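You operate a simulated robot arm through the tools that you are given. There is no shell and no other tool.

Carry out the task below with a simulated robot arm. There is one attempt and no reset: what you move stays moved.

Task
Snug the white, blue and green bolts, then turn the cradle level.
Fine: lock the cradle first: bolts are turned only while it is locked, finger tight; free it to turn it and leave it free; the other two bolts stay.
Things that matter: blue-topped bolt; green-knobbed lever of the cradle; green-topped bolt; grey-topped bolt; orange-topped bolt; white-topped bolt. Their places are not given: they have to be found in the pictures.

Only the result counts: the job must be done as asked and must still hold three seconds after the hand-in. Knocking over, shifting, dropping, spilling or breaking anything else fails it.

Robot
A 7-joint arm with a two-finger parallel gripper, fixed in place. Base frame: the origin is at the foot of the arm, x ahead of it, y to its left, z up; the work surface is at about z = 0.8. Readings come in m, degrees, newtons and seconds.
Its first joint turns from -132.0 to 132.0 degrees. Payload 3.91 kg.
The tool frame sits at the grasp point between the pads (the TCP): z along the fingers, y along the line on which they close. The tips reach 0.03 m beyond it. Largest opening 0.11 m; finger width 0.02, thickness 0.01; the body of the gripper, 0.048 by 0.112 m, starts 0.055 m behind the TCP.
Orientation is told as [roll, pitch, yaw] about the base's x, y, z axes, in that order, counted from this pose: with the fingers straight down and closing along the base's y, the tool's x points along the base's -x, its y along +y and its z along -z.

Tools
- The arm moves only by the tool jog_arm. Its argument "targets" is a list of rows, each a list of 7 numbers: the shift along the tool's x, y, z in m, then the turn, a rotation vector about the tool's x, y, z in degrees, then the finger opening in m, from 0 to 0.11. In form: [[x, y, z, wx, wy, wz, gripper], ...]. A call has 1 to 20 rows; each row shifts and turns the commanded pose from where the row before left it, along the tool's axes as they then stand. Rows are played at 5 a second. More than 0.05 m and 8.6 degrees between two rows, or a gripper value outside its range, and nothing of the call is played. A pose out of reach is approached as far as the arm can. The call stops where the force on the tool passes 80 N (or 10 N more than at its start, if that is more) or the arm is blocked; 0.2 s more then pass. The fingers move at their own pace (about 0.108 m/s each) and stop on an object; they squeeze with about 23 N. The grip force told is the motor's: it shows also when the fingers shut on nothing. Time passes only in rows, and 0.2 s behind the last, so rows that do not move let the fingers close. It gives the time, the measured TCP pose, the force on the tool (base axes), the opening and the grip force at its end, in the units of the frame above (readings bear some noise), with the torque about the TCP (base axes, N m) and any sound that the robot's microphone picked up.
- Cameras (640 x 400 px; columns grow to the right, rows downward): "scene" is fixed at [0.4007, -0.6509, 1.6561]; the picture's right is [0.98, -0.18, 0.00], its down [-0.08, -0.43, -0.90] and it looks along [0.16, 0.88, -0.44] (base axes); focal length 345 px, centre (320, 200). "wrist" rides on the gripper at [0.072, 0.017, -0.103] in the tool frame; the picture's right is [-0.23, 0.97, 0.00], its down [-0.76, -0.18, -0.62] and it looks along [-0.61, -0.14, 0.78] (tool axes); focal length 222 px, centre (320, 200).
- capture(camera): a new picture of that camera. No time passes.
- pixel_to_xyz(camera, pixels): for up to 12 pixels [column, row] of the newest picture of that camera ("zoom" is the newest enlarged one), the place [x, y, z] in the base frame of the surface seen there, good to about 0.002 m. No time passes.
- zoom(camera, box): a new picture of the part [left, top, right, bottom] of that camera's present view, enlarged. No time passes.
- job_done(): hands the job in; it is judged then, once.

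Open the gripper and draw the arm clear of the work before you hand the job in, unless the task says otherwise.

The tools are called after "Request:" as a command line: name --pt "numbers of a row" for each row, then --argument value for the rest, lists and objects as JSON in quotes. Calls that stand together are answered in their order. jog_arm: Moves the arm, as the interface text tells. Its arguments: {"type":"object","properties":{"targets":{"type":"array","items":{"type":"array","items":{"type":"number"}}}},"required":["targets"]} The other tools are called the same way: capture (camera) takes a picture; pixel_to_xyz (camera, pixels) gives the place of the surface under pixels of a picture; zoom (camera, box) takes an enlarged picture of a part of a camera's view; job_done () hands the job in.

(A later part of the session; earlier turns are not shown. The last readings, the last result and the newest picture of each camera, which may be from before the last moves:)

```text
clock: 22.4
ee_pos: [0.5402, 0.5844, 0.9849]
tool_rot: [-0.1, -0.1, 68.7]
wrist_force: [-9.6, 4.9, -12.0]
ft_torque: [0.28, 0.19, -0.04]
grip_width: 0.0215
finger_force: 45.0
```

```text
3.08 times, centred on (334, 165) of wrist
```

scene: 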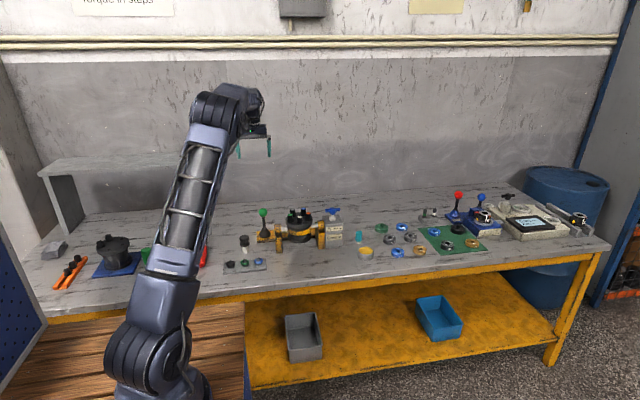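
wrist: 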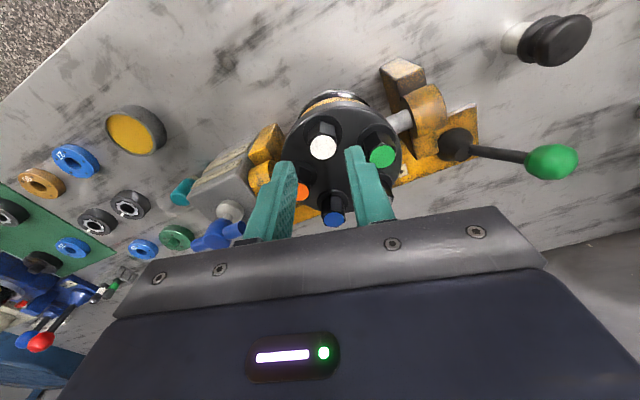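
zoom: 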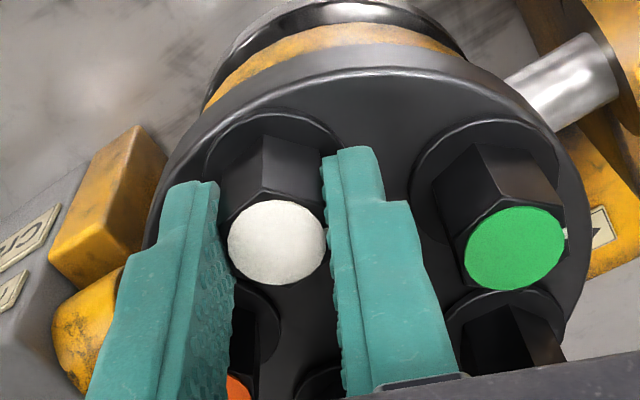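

The bolt follows the hand with torque still near zero. The downward pull of 12 N suggests it threads in, so I follow it down slightly while turning on.

Request:
jog_arm --pt "0 0 0.0005 0 0 4 0.01" --pt "0 0 0.0005 0 0 4 0.01" --pt "0 0 0 0 0 0 0.01"

```text
clock: 23.2
ee_pos: [0.5401, 0.5855, 0.9854]
tool_rot: [0.0, 0.1, 60.7]
wrist_force: [-12.2, 0.5, -5.7]
ft_torque: [-0.15, 0.41, 0.0]
grip_width: 0.0215
finger_force: 45.4
```

Torque about z is still about zero. I keep turning in steps.

Request:
jog_arm --pt "0 0 0.0002 0 0 5 0.01" --pt "0 0 0.0002 0 0 5 0.01" --pt "0 0 0 0 0 0 0.01"

Request:
jog_arm --pt "0 0 0.0002 0 0 5 0.01" --pt "0 0 0.0002 0 0 5 0.01" --pt "0 0 0 0 0 0 0.01"

Request:
zoom --camera "wrist" --box '[270, 100, 398, 230]'

```text
clock: 24.0
ee_pos: [0.5409, 0.5844, 0.9845]
tool_rot: [0.0, -0.1, 50.7]
wrist_force: [-11.6, -2.5, 6.0]
ft_torque: [-0.06, 0.42, 0.0]
grip_width: 0.0216
finger_force: 44.7
```

```text
clock: 24.8
ee_pos: [0.5406, 0.5849, 0.9857]
tool_rot: [0.0, -0.1, 40.7]
wrist_force: [-9.4, -5.6, 21.8]
ft_torque: [0.39, 0.06, 0.0]
grip_width: 0.0217
finger_force: 45.0
```

```text
3.08 times, centred on (334, 165) of wrist
```

zoom: 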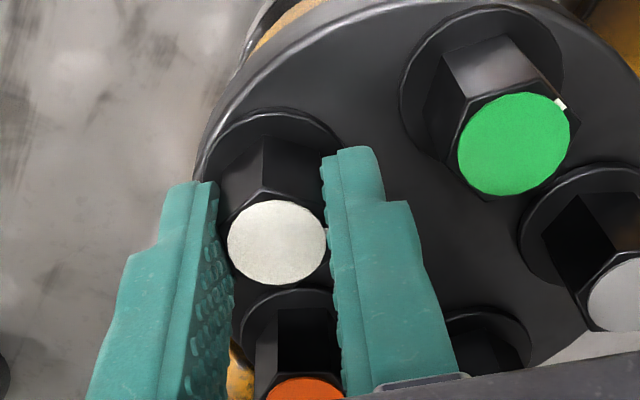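

The bolt still follows. The z force is now +22 N, so I over-followed downward; I ease up slightly and keep turning.

Request:
jog_arm --pt "0 0 -0.0008 0 0 5 0.01" --pt "0 0 0 0 0 5 0.01" --pt "0 0 0 0 0 0 0.01"

Request:
jog_arm --pt "0 0 0 0 0 4 0.01" --pt "0 0 0 0 0 4 0.01" --pt "0 0 0 0 0 0 0.01"

Request:
zoom --camera "wrist" --box '[270, 100, 398, 230]'

```text
clock: 25.6
ee_pos: [0.5399, 0.5833, 0.9854]
tool_rot: [0.1, 0.0, 30.7]
wrist_force: [-2.0, 5.1, 7.2]
ft_torque: [0.76, -0.93, -0.01]
grip_width: 0.0214
finger_force: 44.6
```

```text
clock: 26.4
ee_pos: [0.54, 0.5851, 0.985]
tool_rot: [0.1, 0.0, 22.7]
wrist_force: [-3.3, 3.2, 9.8]
ft_torque: [0.56, -0.03, -0.01]
grip_width: 0.0213
finger_force: 44.9
```

```text
3.08 times, centred on (334, 165) of wrist
```

zoom: 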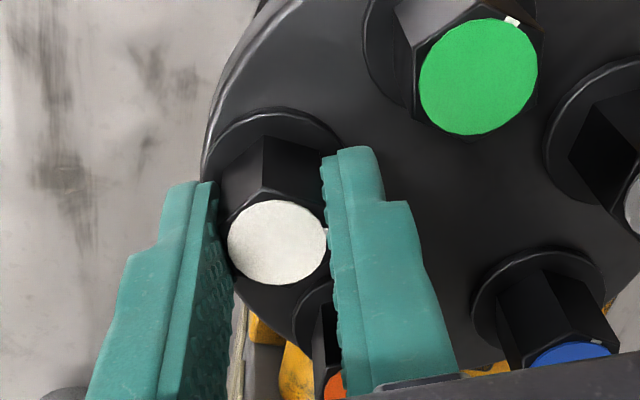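

Turned 54° so far with torque still about zero. I continue in finer steps to catch where it seats.

Request:
jog_arm --pt "0 0 0 0 0 4 0.01" --pt "0 0 0 0 0 4 0.01" --pt "0 0 0 0 0 0 0.01"

Request:
jog_arm --pt "0 0 0 0 0 3 0.01" --pt "0 0 0 0 0 3 0.01" --pt "0 0 0 0 0 0 0.01"

```text
clock: 27.2
ee_pos: [0.5392, 0.585, 0.985]
tool_rot: [0.0, 0.1, 14.7]
wrist_force: [-1.5, 0.3, 7.4]
ft_torque: [0.34, 0.03, -0.01]
grip_width: 0.0218
finger_force: 45.5
```

```text
clock: 28.0
ee_pos: [0.5407, 0.5854, 0.9855]
tool_rot: [0.0, 0.1, 8.7]
wrist_force: [-0.2, 1.8, 8.3]
ft_torque: [0.49, 0.64, -0.02]
grip_width: 0.0216
finger_force: 45.2
```

No seating yet at yaw 8.7°. I continue with 3° steps.

Request:
jog_arm --pt "0 0 0 0 0 3 0.01" --pt "0 0 0 0 0 3 0.01" --pt "0 0 0 0 0 0 0.01"

Request:
jog_arm --pt "0 0 0 0 0 3 0.01" --pt "0 0 0 0 0 3 0.01" --pt "0 0 0 0 0 0 0.01"

Request:
zoom --camera "wrist" --box '[270, 100, 398, 230]'

```text
clock: 28.8
ee_pos: [0.5395, 0.5839, 0.9849]
tool_rot: [0.0, 0.0, 2.8]
wrist_force: [7.5, 5.2, 3.9]
ft_torque: [0.51, 0.31, -0.02]
grip_width: 0.0217
finger_force: 45.6
```

```text
clock: 29.6
ee_pos: [0.5391, 0.5845, 0.984]
tool_rot: [0.0, 0.0, -3.3]
wrist_force: [10.2, 7.3, 9.1]
ft_torque: [0.79, 0.09, 0.04]
grip_width: 0.0217
finger_force: 45.3
```

```text
3.08 times, centred on (334, 165) of wrist
```

zoom: 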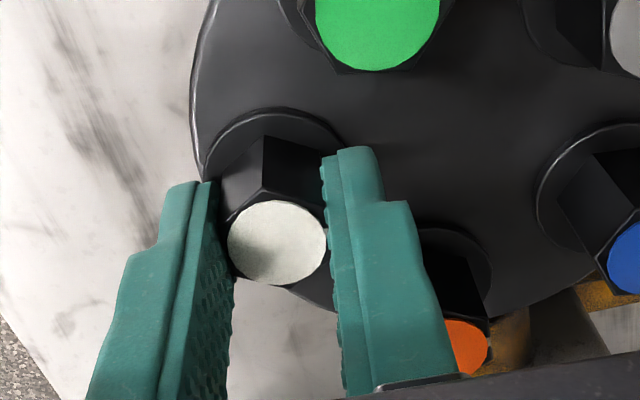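

The mark is now near +y, like grey and orange, and tz has just risen to +0.04. I go on in small steps watching tz.

Request:
jog_arm --pt "0 0 0 0 0 2 0.01" --pt "0 0 0 0 0 0 0.01"

Request:
jog_arm --pt "0 0 0 0 0 2 0.01" --pt "0 0 0 0 0 0 0.01"

Request:
zoom --camera "wrist" --box '[290, 140, 354, 200]'

```text
clock: 30.2
ee_pos: [0.54, 0.5845, 0.9847]
tool_rot: [0.0, -0.1, -5.3]
wrist_force: [11.4, 5.0, 13.7]
ft_torque: [0.77, -0.21, 0.16]
grip_width: 0.0213
finger_force: 45.5
```

```text
clock: 30.8
ee_pos: [0.5405, 0.5844, 0.9837]
tool_rot: [0.1, 0.0, -7.3]
wrist_force: [10.6, 3.3, 17.9]
ft_torque: [0.84, -0.27, 0.32]
grip_width: 0.0217
finger_force: 44.8
```

```text
6.67 times, centred on (322, 170) of wrist
```

zoom: 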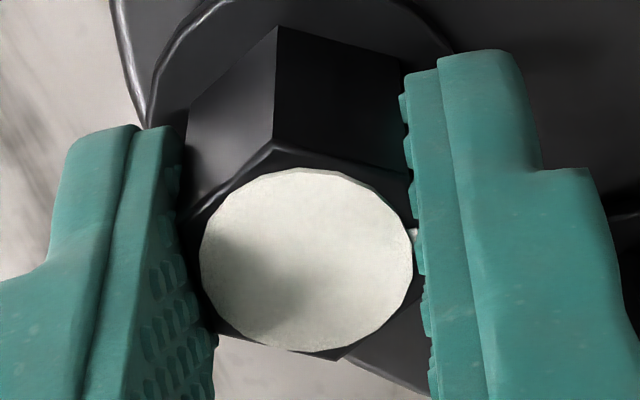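

Torque is now rising, 0.04 → 0.16 → 0.32 Nm, so the bolt seats at about yaw -3°, matching the grey and orange marks. I add a little more for a snug feel, checking the grip width for slip.

Request:
jog_arm --pt "0 0 0 0 0 2 0.01" --pt "0 0 0 0 0 0 0.01"

Request:
zoom --camera "wrist" --box '[290, 140, 354, 200]'

```text
clock: 31.4
ee_pos: [0.54, 0.5847, 0.9851]
tool_rot: [0.0, 0.0, -9.2]
wrist_force: [10.4, 2.9, 19.0]
ft_torque: [0.78, -0.45, 0.45]
grip_width: 0.0217
finger_force: 44.7
```

```text
6.67 times, centred on (322, 170) of wrist
```

zoom: 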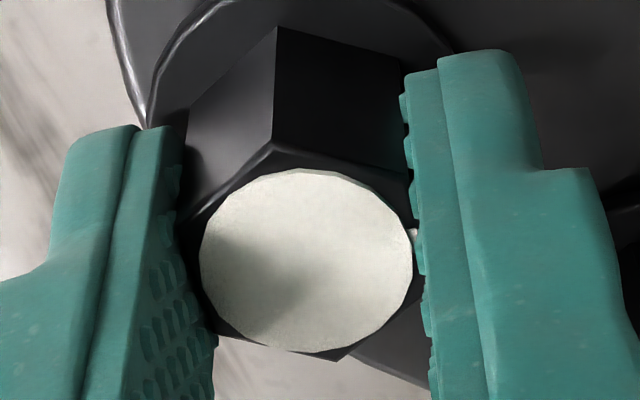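

The torque is 0.45 Nm and the hex still follows the pads without slip. I release here and look at whether the bolt holds its angle and how it compares with the already-set grey and orange bolts.

Request:
jog_arm --pt "0 0 0 0 0 0 0.034" --pt "0 0 0 0 0 0 0.034" --pt "0 0 -0.03 0 0 0 0.034" --pt "0 0 -0.045 0 0 0 0.034" --pt "0 0 -0.045 0 0 0 0.034" --pt "0 0 -0.045 0 0 0 0.034" --pt "0 0 0 0 0 0 0.06"

Request:
capture --camera "wrist"

```text
clock: 33.0
ee_pos: [0.5414, 0.5852, 1.1487]
tool_rot: [0.0, 0.0, -9.2]
wrist_force: [0.2, -0.7, 0.2]
ft_torque: [0.0, 0.04, 0.02]
grip_width: 0.0596
finger_force: 0.0
```

```text
taken
```

wrist: 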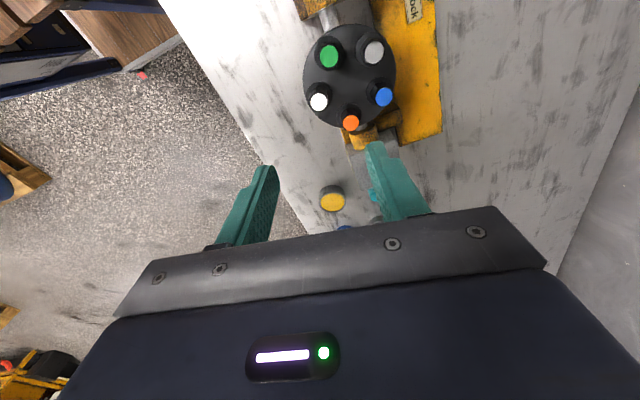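

I zoom in to compare the marks of white, orange and grey.

Request:
zoom --camera "wrist" --box '[294, 20, 406, 135]'

Request:
zoom --camera "wrist" --box '[302, 85, 334, 115]'

Request:
zoom --camera "wrist" --box '[336, 105, 368, 135]'

Request:
zoom --camera "wrist" --box '[357, 36, 389, 66]'

```text
3.48 times, centred on (350, 78) of wrist
```

zoom: 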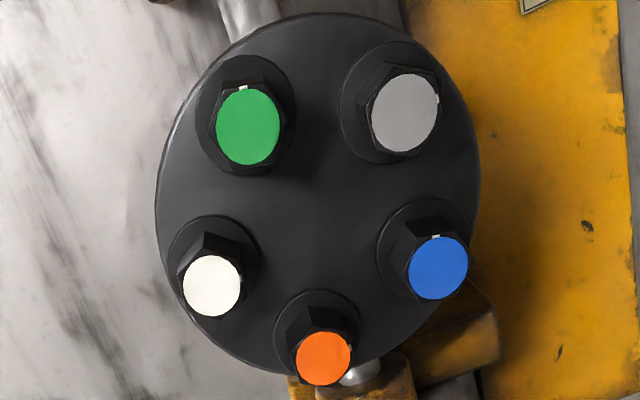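

```text
13.33 times, centred on (318, 100) of wrist
```

zoom: 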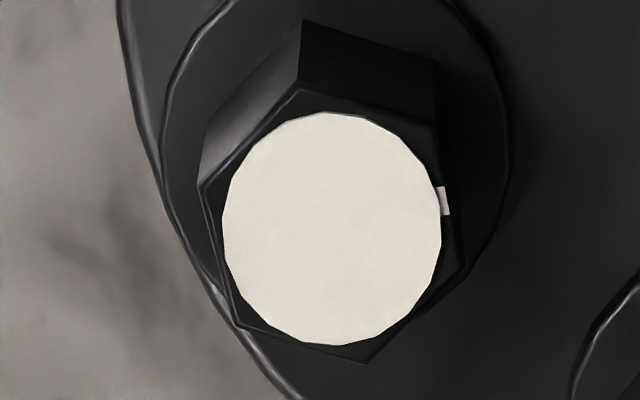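

```text
13.33 times, centred on (352, 120) of wrist
```

zoom: 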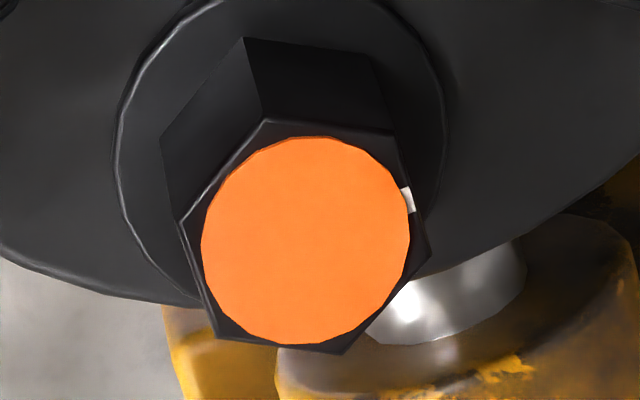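

```text
13.33 times, centred on (373, 51) of wrist
```

zoom: 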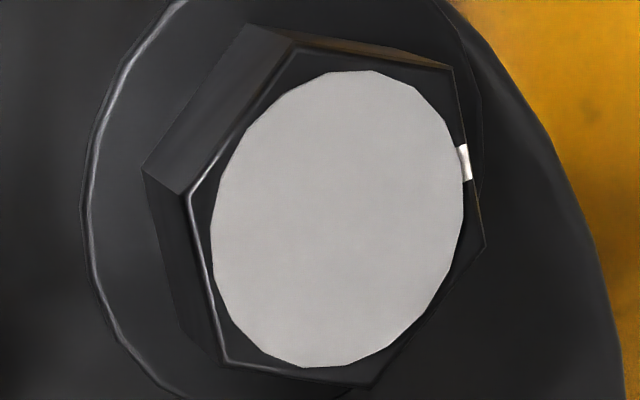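

White holds its angle: its mark is at about 80.5°, roughly 8° past the seat, while grey and orange sit at about 90°. At 0.45 Nm it is lightly set, so I re-grip it at the same yaw and add a few degrees for a definite snug of about 0.65 Nm.

Request:
jog_arm --pt "-0.0007 0 0.045 0 0 0 0.034" --pt "0 0 0.045 0 0 0 0.034" --pt "0 0 0.045 0 0 0 0.034" --pt "0 0 0.015 0 0 0 0.034" --pt "0 0 0.014 0 0 0 0.034" --pt "0 0 0 0 0 0 0.034"

Request:
zoom --camera "wrist" --box '[270, 100, 398, 230]'

```text
clock: 34.4
ee_pos: [0.5408, 0.5855, 0.9862]
tool_rot: [0.0, -0.1, -9.1]
wrist_force: [-0.4, 0.1, 0.9]
ft_torque: [0.01, 0.0, -0.02]
grip_width: 0.034
finger_force: 0.1
```

```text
3.08 times, centred on (334, 165) of wrist
```

zoom: 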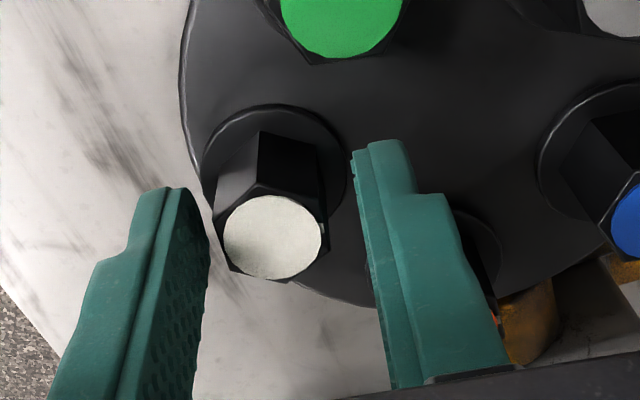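

The fingers straddle the hex again. I close and turn a further 2°.

Request:
jog_arm --pt "0 -0.0008 0 0 0 0 0.018" --pt "0 0 0 0 0 0 0.01" --pt "0 0 0 0 0 0 0.01" --pt "0 0 0 0 0 0 0.01"

Request:
jog_arm --pt "0 0 0 0 0 2 0.01" --pt "0 0 0 0 0 0 0.01"

```text
clock: 35.4
ee_pos: [0.54, 0.5855, 0.9864]
tool_rot: [0.0, -0.1, -9.2]
wrist_force: [-1.4, 1.1, 1.5]
ft_torque: [0.18, -0.33, 0.45]
grip_width: 0.0213
finger_force: 44.8
```

```text
clock: 36.0
ee_pos: [0.5404, 0.5847, 0.9862]
tool_rot: [0.1, 0.0, -11.2]
wrist_force: [2.2, 5.7, 6.9]
ft_torque: [0.51, 0.05, 0.54]
grip_width: 0.0218
finger_force: 45.0
```

Torque is back at 0.45 on gripping and 0.54 at -11.2°. I add another 2°.

Request:
jog_arm --pt "0 0 0 0 0 2 0.01" --pt "0 0 0 0 0 0 0.01"

Request:
zoom --camera "wrist" --box '[290, 140, 354, 200]'

```text
clock: 36.6
ee_pos: [0.5405, 0.5854, 0.9864]
tool_rot: [0.1, 0.0, -13.3]
wrist_force: [6.4, 7.7, 11.9]
ft_torque: [0.76, -0.02, 0.57]
grip_width: 0.022
finger_force: 44.5
```

```text
6.67 times, centred on (322, 170) of wrist
```

zoom: 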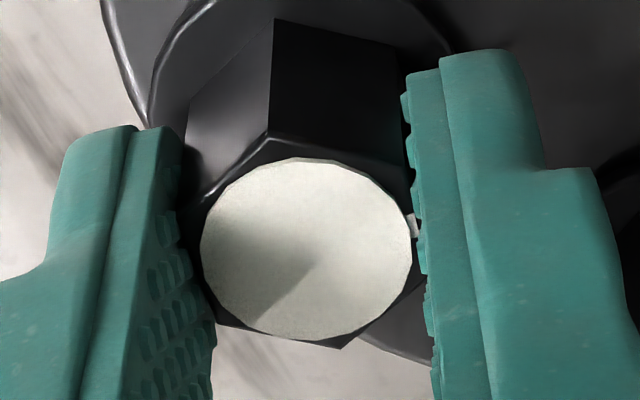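

Torque plateaus at about 0.57 Nm and the width creeps to 0.022, the limit of what the fingers can give, so white is finger tight. I release and go up, turning back toward yaw +77°, then look.

Request:
jog_arm --pt "0 0 0 0 0 0 0.034" --pt "0 0 0 0 0 0 0.034" --pt "0 0 -0.03 0 0 0 0.034" --pt "0 0 -0.045 0 0 0 0.034" --pt "0 0 -0.045 0 0 0 0.034" --pt "0 0 -0.045 0 0 0 0.034" --pt "0 0 0 0 0 0 0.034"

Request:
zoom --camera "wrist" --box '[302, 85, 334, 115]'

Request:
zoom --camera "wrist" --box '[294, 20, 406, 135]'

```text
clock: 38.2
ee_pos: [0.5424, 0.5854, 1.1477]
tool_rot: [-0.1, 0.1, -13.2]
wrist_force: [0.2, 0.4, -0.2]
ft_torque: [-0.03, 0.01, -0.02]
grip_width: 0.0341
finger_force: 0.1
```

```text
13.33 times, centred on (318, 100) of wrist
```

zoom: 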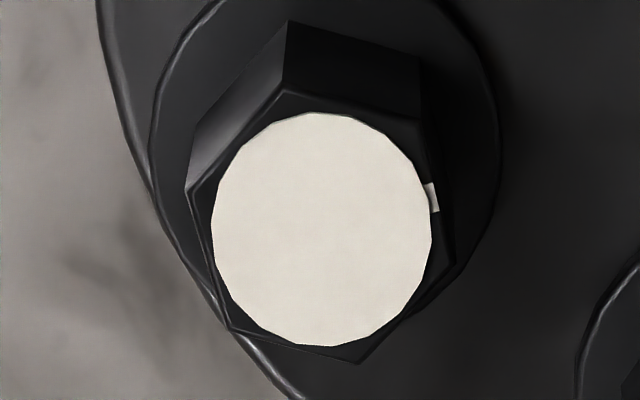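

```text
3.48 times, centred on (350, 78) of wrist
```

zoom: 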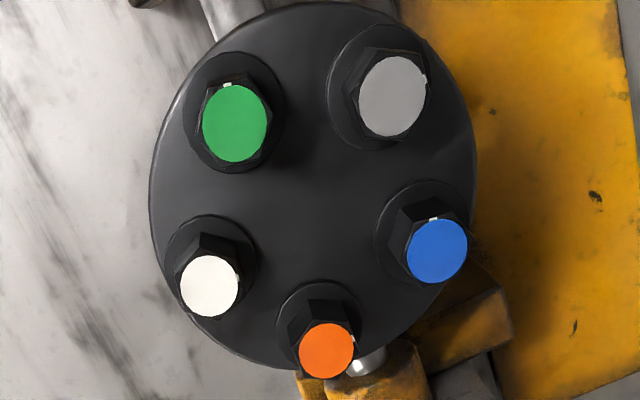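

White's mark is at about 79°, so it holds. Next is blue near (0.5652, 0.655) with its mark at about 171°: I rotate to yaw ≈80° and move over it.

Request:
jog_arm --pt "0 0 0 0 0 -7.8 0.034" --pt "0 0 0 0 0 -7.8 0.034" --pt "0 0 0 0 0 -7.8 0.034" --pt "0 0 0 0 0 -7.8 0.034" --pt "0 0 0 0 0 -7.8 0.034" --pt "0 0 0 0 0 -7.8 0.034" --pt "0 0 0 0 0 -7.8 0.034" --pt "0 0 0 0 0 -7.8 0.034" --pt "0 0 0 0 0 -7.8 0.034" --pt "0 0 0 0 0 -7.8 0.034" --pt "0 0 0 0 0 -7.8 0.034" --pt "0 0 0 0 0 -7.5 0.034" --pt "-0.036 -0.0055 0 0 0 0 0.034" --pt "-0.0365 -0.0056 0 0 0 0 0.034" --pt "0 0 0.04 0 0 0 0.034" --pt "0 0 0.04 0 0 0 0.034" --pt "0 0 0 0 0 0 0.034"

Request:
zoom --camera "wrist" --box '[256, 80, 384, 190]'

Request:
zoom --camera "wrist" --box '[300, 110, 348, 150]'

```text
clock: 41.8
ee_pos: [0.5656, 0.6511, 1.0694]
tool_rot: [0.0, 0.0, 80.1]
wrist_force: [0.1, -0.2, 0.1]
ft_torque: [0.05, -0.01, -0.02]
grip_width: 0.034
finger_force: 0.1
```

```text
3.64 times, centred on (320, 135) of wrist
```

zoom: 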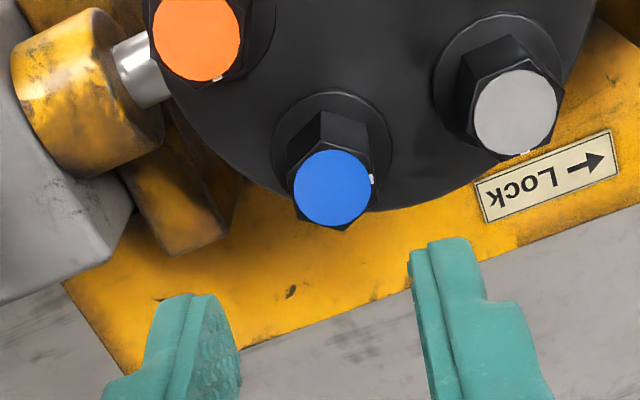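

```text
10.00 times, centred on (324, 130) of wrist
```

zoom: 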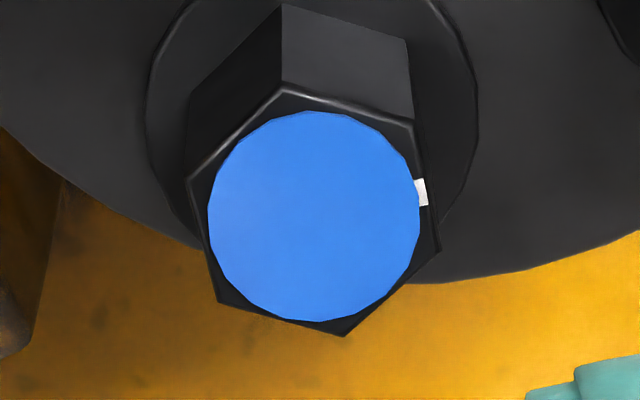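

Blue's flats have normals at about 169°, so yaw 79.2° is right; its cap is offset (-1.7, +3.8) mm from the tool axis. I correct, then descend to just above it.

Request:
jog_arm --pt "-0.0034 0.0023 0.03 0 0 0.9 0.034" --pt "0 0 0.015 0 0 0 0.034" --pt "0 0 0 0 0 0 0.034"

Request:
zoom --camera "wrist" --box '[270, 100, 398, 230]'

```text
clock: 42.6
ee_pos: [0.5626, 0.6538, 1.0241]
tool_rot: [0.0, 0.1, 79.3]
wrist_force: [-0.1, -0.1, -0.2]
ft_torque: [0.03, 0.02, 0.03]
grip_width: 0.0341
finger_force: 0.1
```

```text
3.08 times, centred on (334, 165) of wrist
```

zoom: 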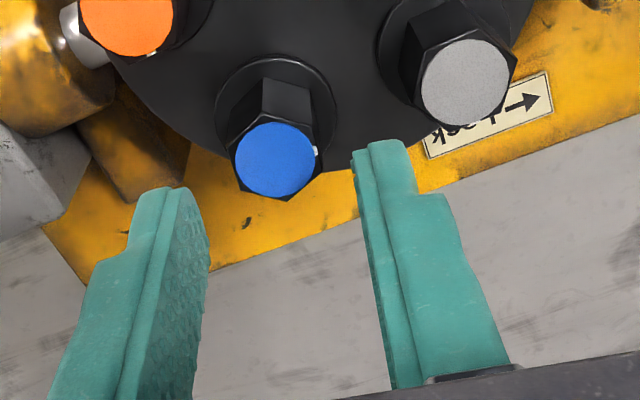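

The blue cap at (274,160) is where the tool axis meets it. I descend to z≈0.985 and check before gripping.

Request:
jog_arm --pt "0 0 0.015 0 0 0 0.034" --pt "0 0 0.015 0 0 0 0.034" --pt "0 0 0.0085 0 0 0 0.034" --pt "0 0 0 0 0 0 0.034"

Request:
zoom --camera "wrist" --box '[270, 100, 398, 230]'

Request:
zoom --camera "scene" --box '[276, 195, 324, 225]'

```text
clock: 43.6
ee_pos: [0.5619, 0.6567, 0.9872]
tool_rot: [0.0, 0.1, 79.3]
wrist_force: [0.0, -0.2, -0.5]
ft_torque: [0.02, 0.02, -0.02]
grip_width: 0.034
finger_force: 0.0
```

```text
3.08 times, centred on (334, 165) of wrist
```

zoom: 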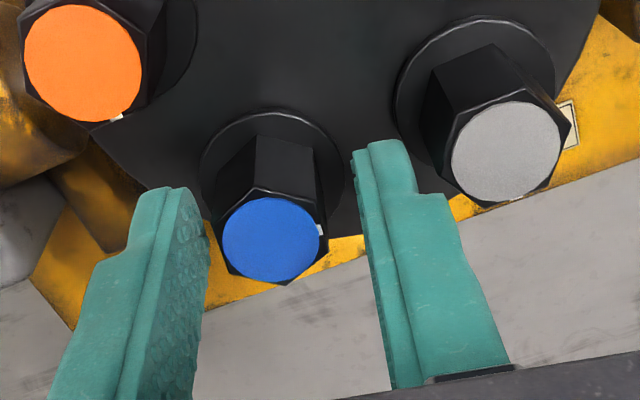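

```text
13.33 times, centred on (300, 210) of scene
```

zoom: 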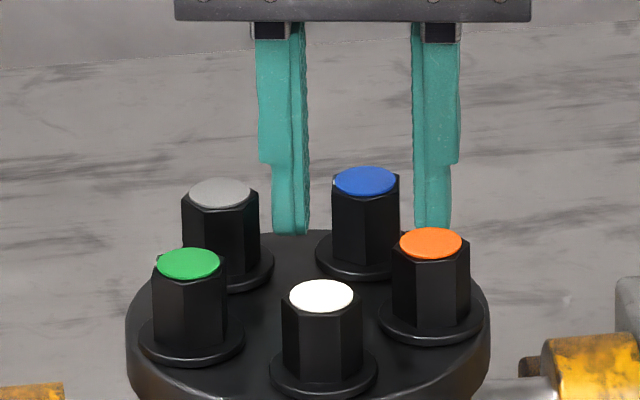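

Fingers straddle blue, with the cap 1.4 mm toward tool -y of centre. I correct that and close.

Request:
jog_arm --pt "0 -0.0014 0.001 0 0 0 0.034" --pt "0 0 0 0 0 0 0.018" --pt "0 0 0 0 0 0 0.01" --pt "0 0 0 0 0 0 0.01" --pt "0 0 0 0 0 0 0.01"

```text
clock: 44.8
ee_pos: [0.564, 0.6576, 0.987]
tool_rot: [0.0, 0.0, 79.2]
wrist_force: [2.5, -1.8, -0.3]
ft_torque: [-0.12, 0.14, -0.02]
grip_width: 0.0214
finger_force: 45.2
```

The grip is clean at width 0.0214 with low side forces. I turn clockwise by 30° in 5° rows and check.

Request:
jog_arm --pt "0 0 0 0 0 5 0.01" --pt "0 0 0 0 0 5 0.01" --pt "0 0 0 0 0 5 0.01" --pt "0 0 0 0 0 0 0.01"

Request:
jog_arm --pt "0 0 0 0 0 5 0.01" --pt "0 0 0 0 0 5 0.01" --pt "0 0 0 0 0 5 0.01" --pt "0 0 0 0 0 0 0.01"

Request:
zoom --camera "wrist" --box '[270, 100, 398, 230]'

```text
clock: 45.8
ee_pos: [0.5636, 0.6568, 0.9861]
tool_rot: [0.0, -0.2, 64.1]
wrist_force: [6.1, 5.3, 6.3]
ft_torque: [0.24, 0.16, -0.01]
grip_width: 0.0218
finger_force: 45.0
```

```text
clock: 46.8
ee_pos: [0.5633, 0.6567, 0.9861]
tool_rot: [0.1, 0.0, 49.1]
wrist_force: [4.2, 1.3, 12.6]
ft_torque: [-0.31, 0.86, 0.03]
grip_width: 0.0218
finger_force: 44.9
```

```text
3.08 times, centred on (334, 165) of wrist
```

zoom: 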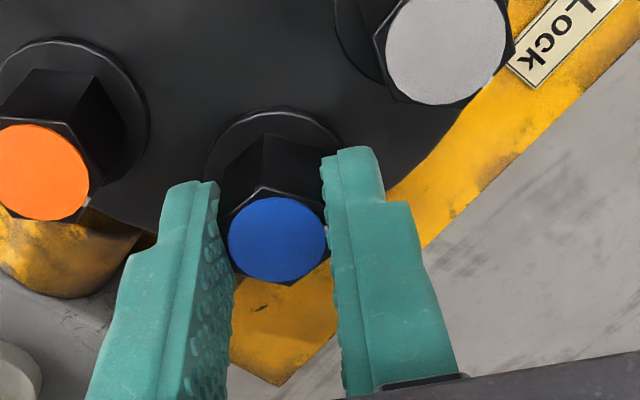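

Blue turns with the hand and tz is about zero at yaw 49°. I continue 30° more in two calls.

Request:
jog_arm --pt "0 0 0 0 0 5 0.01" --pt "0 0 0 0 0 5 0.01" --pt "0 0 0 0 0 5 0.01" --pt "0 0 0 0 0 0 0.01"

Request:
jog_arm --pt "0 0 0 0 0 4 0.01" --pt "0 0 0 0 0 4 0.01" --pt "0 0 0 0 0 4 0.01" --pt "0 0 0 0 0 0 0.01"

Request:
zoom --camera "wrist" --box '[270, 100, 398, 230]'

```text
clock: 47.8
ee_pos: [0.5638, 0.6565, 0.9858]
tool_rot: [0.0, 0.1, 34.1]
wrist_force: [2.8, 2.4, 14.5]
ft_torque: [-0.29, 0.85, -0.02]
grip_width: 0.0215
finger_force: 45.1
```

```text
clock: 48.8
ee_pos: [0.5638, 0.6568, 0.9868]
tool_rot: [0.0, 0.0, 22.1]
wrist_force: [2.5, 7.6, 12.4]
ft_torque: [0.15, 0.63, -0.03]
grip_width: 0.0216
finger_force: 44.9
```

```text
3.08 times, centred on (334, 165) of wrist
```

zoom: 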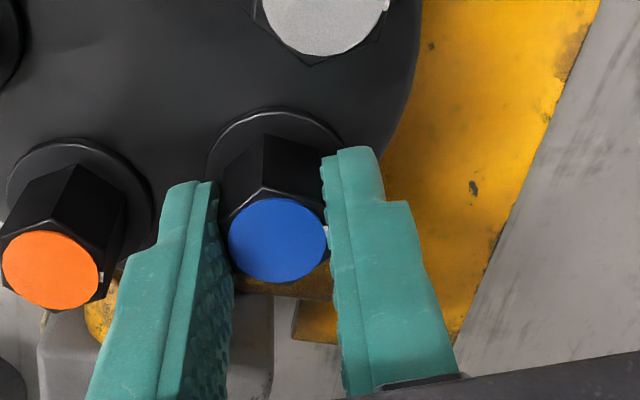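

All is smooth at yaw 22°. I continue with smaller steps as the seat approaches.

Request:
jog_arm --pt "0 0 0 0 0 4 0.01" --pt "0 0 0 0 0 4 0.01" --pt "0 0 0 0 0 0 0.01"

Request:
jog_arm --pt "0 0 0 0 0 3 0.01" --pt "0 0 0 0 0 3 0.01" --pt "0 0 0 0 0 0 0.01"

Request:
jog_arm --pt "0 0 0 0 0 3 0.01" --pt "0 0 0 0 0 3 0.01" --pt "0 0 0 0 0 0 0.01"

```text
clock: 49.6
ee_pos: [0.5635, 0.6573, 0.9865]
tool_rot: [0.0, 0.0, 14.2]
wrist_force: [0.8, 11.5, 10.4]
ft_torque: [0.55, 0.25, -0.03]
grip_width: 0.0213
finger_force: 44.5
```

```text
clock: 50.4
ee_pos: [0.5621, 0.6579, 0.9857]
tool_rot: [0.0, 0.1, 8.2]
wrist_force: [1.1, 10.7, 11.5]
ft_torque: [0.49, 0.8, -0.02]
grip_width: 0.0214
finger_force: 45.3
```

```text
clock: 51.2
ee_pos: [0.564, 0.6569, 0.9858]
tool_rot: [0.0, -0.1, 2.2]
wrist_force: [-7.8, 13.1, 7.5]
ft_torque: [0.77, -0.24, 0.02]
grip_width: 0.0217
finger_force: 45.0
```

Yaw is 2.2° and there is no torque yet. I go on in 2° and 3° steps watching tz.

Request:
jog_arm --pt "0 0 0 0 0 3 0.01" --pt "0 0 0 0 0 0 0.01"

Request:
jog_arm --pt "0 0 0 0 0 2 0.01" --pt "0 0 0 0 0 0 0.01"

Request:
jog_arm --pt "0 0 0 0 0 2 0.01" --pt "0 0 0 0 0 0 0.01"

```text
clock: 51.8
ee_pos: [0.563, 0.6568, 0.9861]
tool_rot: [-0.1, 0.0, -0.8]
wrist_force: [-8.3, 13.2, 6.2]
ft_torque: [0.79, 1.09, -0.04]
grip_width: 0.0214
finger_force: 45.5
```

```text
clock: 52.4
ee_pos: [0.5629, 0.6559, 0.9849]
tool_rot: [0.1, 0.0, -2.8]
wrist_force: [-7.6, 13.2, 4.8]
ft_torque: [0.79, 0.22, 0.07]
grip_width: 0.0215
finger_force: 44.8
```

```text
clock: 53.0
ee_pos: [0.5629, 0.6566, 0.9864]
tool_rot: [0.0, 0.0, -4.8]
wrist_force: [-8.3, 9.8, 7.5]
ft_torque: [0.49, -0.09, 0.14]
grip_width: 0.0216
finger_force: 45.2
```

The seat is felt at about -2°: tz 0.07 → 0.14. I keep on in 2° steps toward about 0.5 Nm.

Request:
jog_arm --pt "0 0 0 0 0 2 0.01" --pt "0 0 0 0 0 0 0.01"

Request:
jog_arm --pt "0 0 0 0 0 2 0.01" --pt "0 0 0 0 0 0 0.01"

Request:
jog_arm --pt "0 0 0 0 0 2 0.01" --pt "0 0 0 0 0 0 0.01"

```text
clock: 53.6
ee_pos: [0.5637, 0.6567, 0.9844]
tool_rot: [0.0, 0.1, -6.8]
wrist_force: [-10.1, 6.9, 3.2]
ft_torque: [0.44, -0.21, 0.25]
grip_width: 0.0213
finger_force: 45.0
```

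```text
clock: 54.2
ee_pos: [0.5634, 0.6562, 0.9869]
tool_rot: [0.0, 0.0, -8.9]
wrist_force: [-5.2, 8.2, -2.2]
ft_torque: [0.65, 0.38, 0.31]
grip_width: 0.0215
finger_force: 45.1
```

```text
clock: 54.8
ee_pos: [0.5636, 0.6575, 0.9858]
tool_rot: [0.0, 0.0, -10.9]
wrist_force: [-5.8, 8.3, -3.7]
ft_torque: [0.7, 0.26, 0.41]
grip_width: 0.0215
finger_force: 45.3
```

tz is 0.41 at -10.9°. I go on by 2° steps.

Request:
jog_arm --pt "0 0 0 0 0 2 0.01" --pt "0 0 0 0 0 0 0.01"

Request:
jog_arm --pt "0 0 0 0 0 2 0.01" --pt "0 0 0 0 0 0 0.01"

Request:
zoom --camera "wrist" --box '[290, 140, 354, 200]'

```text
clock: 55.4
ee_pos: [0.5643, 0.6561, 0.9845]
tool_rot: [0.0, 0.0, -12.9]
wrist_force: [-1.0, 9.0, -3.4]
ft_torque: [0.67, -0.28, 0.48]
grip_width: 0.0215
finger_force: 45.4
```

```text
clock: 56.0
ee_pos: [0.5645, 0.657, 0.9855]
tool_rot: [0.0, 0.0, -14.8]
wrist_force: [-2.1, 1.2, -0.9]
ft_torque: [0.19, -0.55, 0.51]
grip_width: 0.0219
finger_force: 45.4
```

```text
6.67 times, centred on (322, 170) of wrist
```

zoom: 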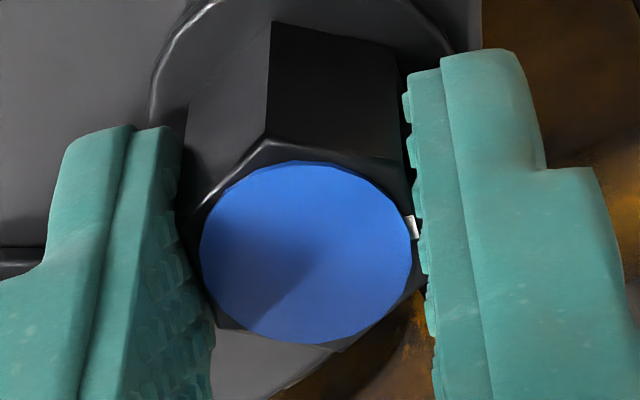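

Blue is at 0.51 Nm with the grip just starting to creep, so it is finger tight. I release, lift straight up and check.

Request:
jog_arm --pt "0 0 0 0 0 0 0.034" --pt "0 0 0 0 0 0 0.034" --pt "0 0 -0.03 0 0 0 0.034" --pt "0 0 -0.045 0 0 0 0.034" --pt "0 0 -0.045 0 0 0 0.034" --pt "0 0 -0.045 0 0 0 0.034" --pt "0 0 0 0 0 0 0.034"

Request:
capture --camera "wrist"

Request:
zoom --camera "wrist" --box '[270, 20, 382, 135]'

```text
clock: 57.6
ee_pos: [0.5655, 0.6565, 1.1508]
tool_rot: [0.0, -0.1, -14.8]
wrist_force: [0.2, -0.3, 0.0]
ft_torque: [0.0, 0.02, 0.01]
grip_width: 0.034
finger_force: 0.0
```

```text
taken
```

wrist: 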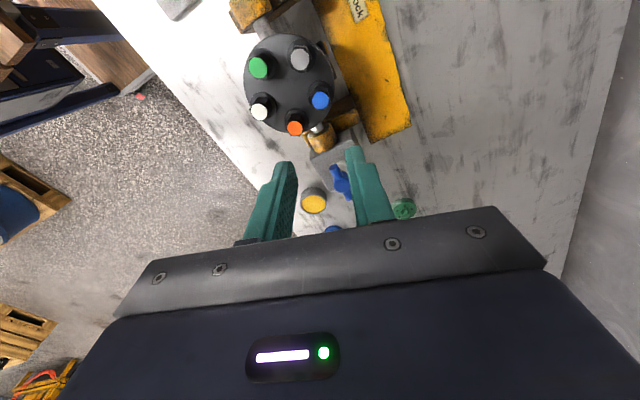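

```text
3.48 times, centred on (326, 78) of wrist
```

zoom: 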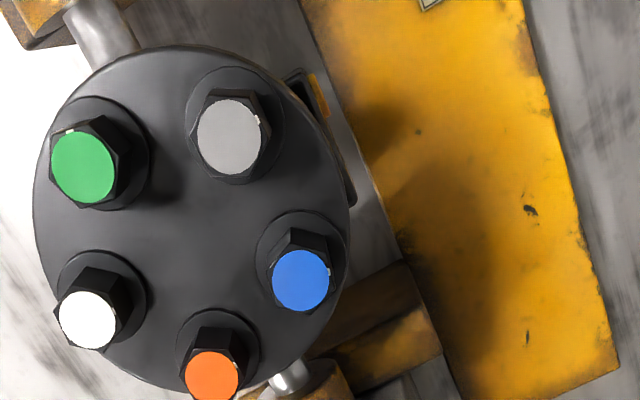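

Blue's mark has moved to the set direction. Next is green near (0.5035, 0.6115) with its mark at about 167°: I rotate to yaw 77° and move over it.

Request:
jog_arm --pt "0 0 0 0 0 -7.65 0.034" --pt "0 0 0 0 0 -7.65 0.034" --pt "0 0 0 0 0 -7.65 0.034" --pt "0 0 0 0 0 -7.65 0.034" --pt "0 0 0 0 0 -7.65 0.034" --pt "0 0 0 0 0 -7.65 0.034" --pt "0 0 0 0 0 -7.65 0.034" --pt "0 0 0 0 0 -7.65 0.034" --pt "0 0 0 0 0 -7.65 0.034" --pt "0 0 0 0 0 -7.65 0.034" --pt "0 0 0 0 0 -7.65 0.034" --pt "0 0 0 0 0 -7.65 0.034" --pt "0.0193 0.0166 0 0 0 0 0.034" --pt "0.0193 0.0166 0 0 0 0 0.034" --pt "0.0193 0.0166 0 0 0 0 0.034" --pt "0 0 0.04 0 0 0 0.034" --pt "0 0 0.04 0 0 0 0.034" --pt "0 0 0 0 0 0 0.034"

Request:
zoom --camera "wrist" --box '[256, 80, 384, 190]'

Request:
zoom --camera "wrist" --box '[296, 110, 344, 150]'

```text
clock: 61.4
ee_pos: [0.5005, 0.611, 1.0705]
tool_rot: [0.0, 0.0, 76.9]
wrist_force: [1.0, 0.6, 0.6]
ft_torque: [-0.02, 0.0, -0.02]
grip_width: 0.0338
finger_force: 0.1
```

```text
3.64 times, centred on (320, 135) of wrist
```

zoom: 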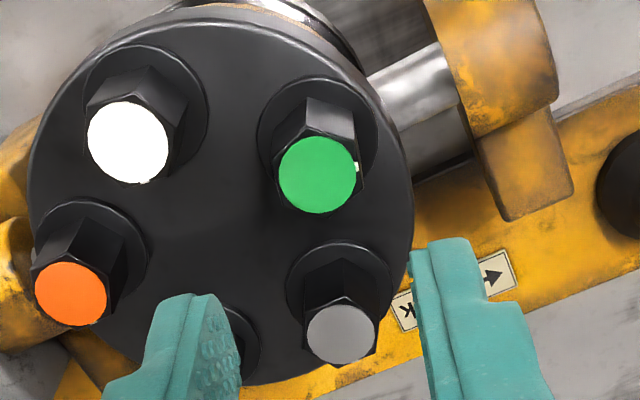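

```text
10.00 times, centred on (320, 130) of wrist
```

zoom: 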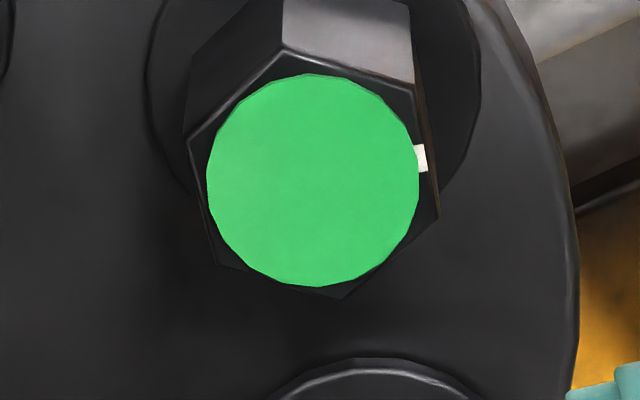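

Green's cap is right under the tool axis and its flats lie at about 165°, so I turn to yaw 75° and descend in steps.

Request:
jog_arm --pt "0 0 0.03 0 0 1.9 0.034" --pt "0 0 0.025 0 0 0 0.034" --pt "0 0 0.02 0 0 0 0.034" --pt "0 0 0.0085 0 0 0 0.034" --pt "0 0 0 0 0 0 0.034"

Request:
zoom --camera "wrist" --box '[270, 100, 398, 230]'

Request:
zoom --camera "scene" --box '[276, 195, 324, 225]'

```text
clock: 62.6
ee_pos: [0.4996, 0.6117, 0.9864]
tool_rot: [0.1, 0.1, 75.1]
wrist_force: [0.2, 0.4, 0.6]
ft_torque: [0.0, 0.03, 0.03]
grip_width: 0.0342
finger_force: 0.0
```

```text
3.08 times, centred on (334, 165) of wrist
```

zoom: 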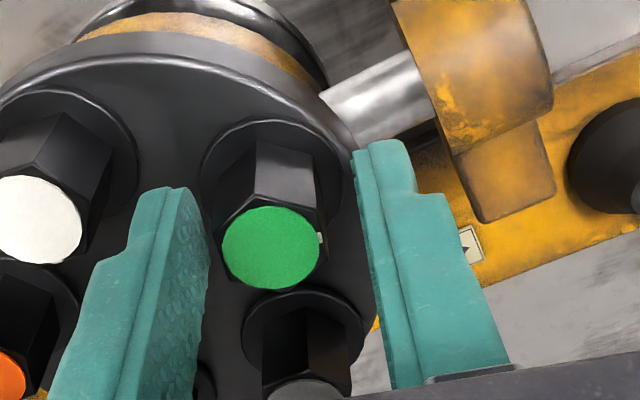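

```text
13.33 times, centred on (300, 210) of scene
```

zoom: 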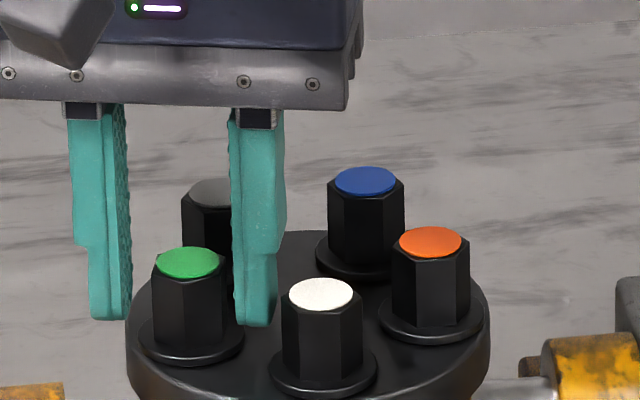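

Fingers straddle green, with the cap about 1.4 mm toward tool -y. I shift and close the grip.

Request:
jog_arm --pt "-0.0008 -0.0014 0 0 0 0 0.034" --pt "0 0 0 0 0 0 0.018" --pt "0 0 0 0 0 0 0.01" --pt "0 0 0 0 0 0 0.01" --pt "0 0 0 0 0 0 0.01"

```text
clock: 63.8
ee_pos: [0.5012, 0.6111, 0.9873]
tool_rot: [0.0, 0.1, 75.1]
wrist_force: [-6.8, 5.4, -1.8]
ft_torque: [0.29, 0.16, 0.07]
grip_width: 0.0216
finger_force: 45.6
```

Gripped at width 0.0216. I turn clockwise in 5° rows.

Request:
jog_arm --pt "0 0 0 0 0 5 0.01" --pt "0 0 0 0 0 5 0.01" --pt "0 0 0 0 0 5 0.01" --pt "0 0 0 0 0 0 0.01"

Request:
jog_arm --pt "0 0 0 0 0 5 0.01" --pt "0 0 0 0 0 5 0.01" --pt "0 0 0 0 0 5 0.01" --pt "0 0 0 0 0 0 0.01"

Request:
zoom --camera "wrist" --box '[270, 100, 398, 230]'

```text
clock: 64.8
ee_pos: [0.502, 0.6122, 0.9868]
tool_rot: [0.0, 0.1, 60.0]
wrist_force: [-13.6, 3.3, -4.4]
ft_torque: [0.51, 0.07, 0.01]
grip_width: 0.0214
finger_force: 45.4
```

```text
clock: 65.8
ee_pos: [0.5021, 0.6121, 0.9867]
tool_rot: [-0.1, 0.1, 45.0]
wrist_force: [-26.1, -0.8, -17.2]
ft_torque: [0.42, 0.1, -0.04]
grip_width: 0.0216
finger_force: 45.8
```

```text
3.08 times, centred on (334, 165) of wrist
```

zoom: 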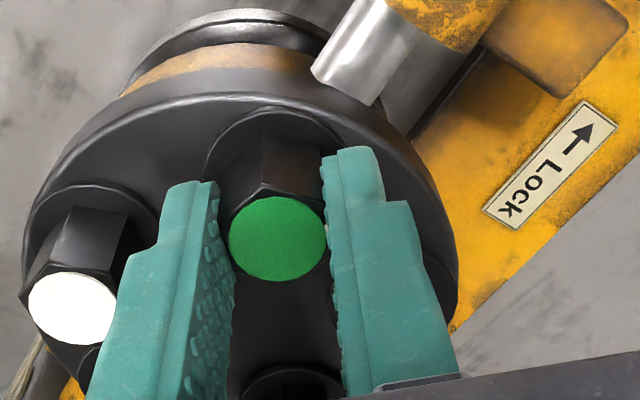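

The side load has grown to -26 N in x and -17 N in z. I relieve it with a 1 mm shift toward -x and slightly down, then keep turning.

Request:
jog_arm --pt "0.0007 0.0007 0.0006 0 0 0 0.01" --pt "0 0 0 0 0 0 0.01"

Request:
jog_arm --pt "0 0 0 0 0 5 0.01" --pt "0 0 0 0 0 5 0.01" --pt "0 0 0 0 0 0 0.01"

```text
clock: 66.4
ee_pos: [0.5026, 0.6129, 0.9866]
tool_rot: [0.0, 0.1, 45.1]
wrist_force: [-20.6, -3.0, -11.5]
ft_torque: [-0.5, 1.1, -0.02]
grip_width: 0.0217
finger_force: 45.0
```

```text
clock: 67.2
ee_pos: [0.502, 0.612, 0.9865]
tool_rot: [-0.1, 0.0, 35.0]
wrist_force: [-18.9, -4.3, -12.8]
ft_torque: [-0.6, 1.13, -0.02]
grip_width: 0.0216
finger_force: 44.9
```

Load is still -19 N in x. I shift 1.5 mm more toward -x with the next turn.

Request:
jog_arm --pt "0.0012 0.0009 0.0005 0 0 0 0.01" --pt "0 0 0 0 0 4 0.01" --pt "0 0 0 0 0 4 0.01" --pt "0 0 0 0 0 0 0.01"

Request:
jog_arm --pt "0 0 0 0 0 4 0.01" --pt "0 0 0 0 0 4 0.01" --pt "0 0 0 0 0 0 0.01"

Request:
zoom --camera "wrist" --box '[270, 100, 398, 230]'

```text
clock: 68.2
ee_pos: [0.502, 0.6129, 0.9858]
tool_rot: [0.0, -0.1, 27.0]
wrist_force: [5.7, -5.5, -8.5]
ft_torque: [-0.47, 0.11, -0.04]
grip_width: 0.0216
finger_force: 44.9
```

```text
clock: 69.0
ee_pos: [0.5016, 0.6127, 0.9868]
tool_rot: [0.0, 0.0, 19.0]
wrist_force: [15.4, -1.4, -12.0]
ft_torque: [0.17, -1.35, 0.02]
grip_width: 0.0217
finger_force: 45.0
```

```text
3.08 times, centred on (334, 165) of wrist
```

zoom: 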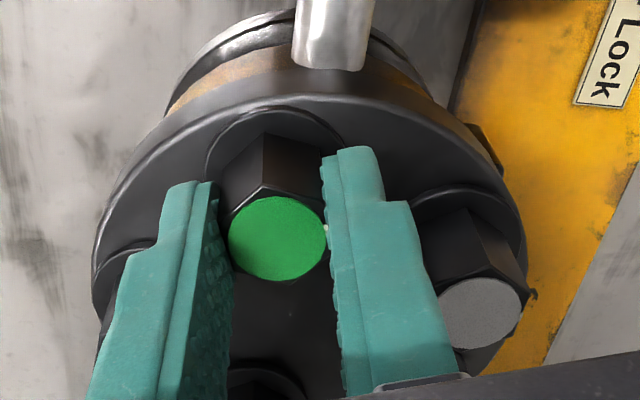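

Green turns with the hand, yaw 19°. The load is now +15 N in x, so I shift back 0.7 mm and continue.

Request:
jog_arm --pt "-0.0007 -0.0002 0.0004 0 0 0 0.01" --pt "0 0 0 0 0 4 0.01" --pt "0 0 0 0 0 4 0.01" --pt "0 0 0 0 0 0 0.01"

Request:
jog_arm --pt "0 0 0 0 0 4 0.01" --pt "0 0 0 0 0 4 0.01" --pt "0 0 0 0 0 0 0.01"

Request:
jog_arm --pt "0 0 0 0 0 3 0.01" --pt "0 0 0 0 0 0 0.01"

```text
clock: 70.0
ee_pos: [0.502, 0.6127, 0.9869]
tool_rot: [0.0, 0.0, 11.0]
wrist_force: [15.6, -2.6, -4.1]
ft_torque: [-0.26, 0.71, -0.02]
grip_width: 0.0215
finger_force: 44.9
```

```text
clock: 70.8
ee_pos: [0.5022, 0.614, 0.9863]
tool_rot: [0.1, 0.0, 3.1]
wrist_force: [10.7, -3.0, -0.1]
ft_torque: [-0.06, -1.39, -0.02]
grip_width: 0.0215
finger_force: 44.7
```

```text
clock: 71.4
ee_pos: [0.5033, 0.6114, 0.9852]
tool_rot: [0.0, 0.1, 0.1]
wrist_force: [8.8, -1.1, 4.0]
ft_torque: [-0.05, 0.34, -0.04]
grip_width: 0.0216
finger_force: 44.8
```

Yaw is about 0° and tz is still about zero. I carry on in 2° steps through the seat.

Request:
jog_arm --pt "0 0 0 0 0 2 0.01" --pt "0 0 0 0 0 0 0.01"

Request:
jog_arm --pt "0 0 0 0 0 2 0.01" --pt "0 0 0 0 0 0 0.01"

Request:
jog_arm --pt "0 0 0 0 0 2 0.01" --pt "0 0 0 0 0 0 0.01"

Request:
jog_arm --pt "0 0 0 0 0 2 0.01" --pt "0 0 0 0 0 0 0.01"

```text
clock: 72.0
ee_pos: [0.5016, 0.6127, 0.9875]
tool_rot: [0.0, 0.1, -1.9]
wrist_force: [8.9, -1.4, 9.1]
ft_torque: [-0.03, 0.53, 0.04]
grip_width: 0.0214
finger_force: 45.1
```

```text
clock: 72.6
ee_pos: [0.5014, 0.6119, 0.9865]
tool_rot: [0.0, 0.1, -4.0]
wrist_force: [6.4, -3.2, 12.6]
ft_torque: [-0.1, -0.03, 0.14]
grip_width: 0.0214
finger_force: 45.0
```

```text
clock: 73.2
ee_pos: [0.5021, 0.6129, 0.9855]
tool_rot: [0.0, 0.0, -5.9]
wrist_force: [2.9, -0.7, 12.1]
ft_torque: [0.04, -0.61, 0.23]
grip_width: 0.0214
finger_force: 45.2
```

```text
clock: 73.8
ee_pos: [0.5019, 0.613, 0.9862]
tool_rot: [0.1, 0.0, -7.9]
wrist_force: [3.6, 4.3, 11.8]
ft_torque: [0.27, -0.11, 0.32]
grip_width: 0.0215
finger_force: 44.4
```

Same seat: tz 0.04 → 0.14 → 0.23 → 0.32. I continue to about 0.5 Nm.

Request:
jog_arm --pt "0 0 0 0 0 2 0.01" --pt "0 0 0 0 0 0 0.01"

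Request:
jog_arm --pt "0 0 0 0 0 2 0.01" --pt "0 0 0 0 0 0 0.01"

Request:
jog_arm --pt "0 0 0 0 0 2 0.01" --pt "0 0 0 0 0 0 0.01"

```text
clock: 74.4
ee_pos: [0.5013, 0.6125, 0.987]
tool_rot: [0.0, 0.1, -9.9]
wrist_force: [-2.8, -2.2, 11.5]
ft_torque: [-0.1, -0.49, 0.47]
grip_width: 0.0217
finger_force: 45.1
```

```text
clock: 75.0
ee_pos: [0.5024, 0.6129, 0.9849]
tool_rot: [0.0, -0.1, -11.9]
wrist_force: [-2.8, -0.2, 13.1]
ft_torque: [0.12, 0.12, 0.55]
grip_width: 0.0216
finger_force: 45.0
```

```text
clock: 75.6
ee_pos: [0.5018, 0.6124, 0.986]
tool_rot: [0.0, 0.0, -13.9]
wrist_force: [2.0, 2.9, 12.0]
ft_torque: [0.15, -0.13, 0.43]
grip_width: 0.0219
finger_force: 44.8
```

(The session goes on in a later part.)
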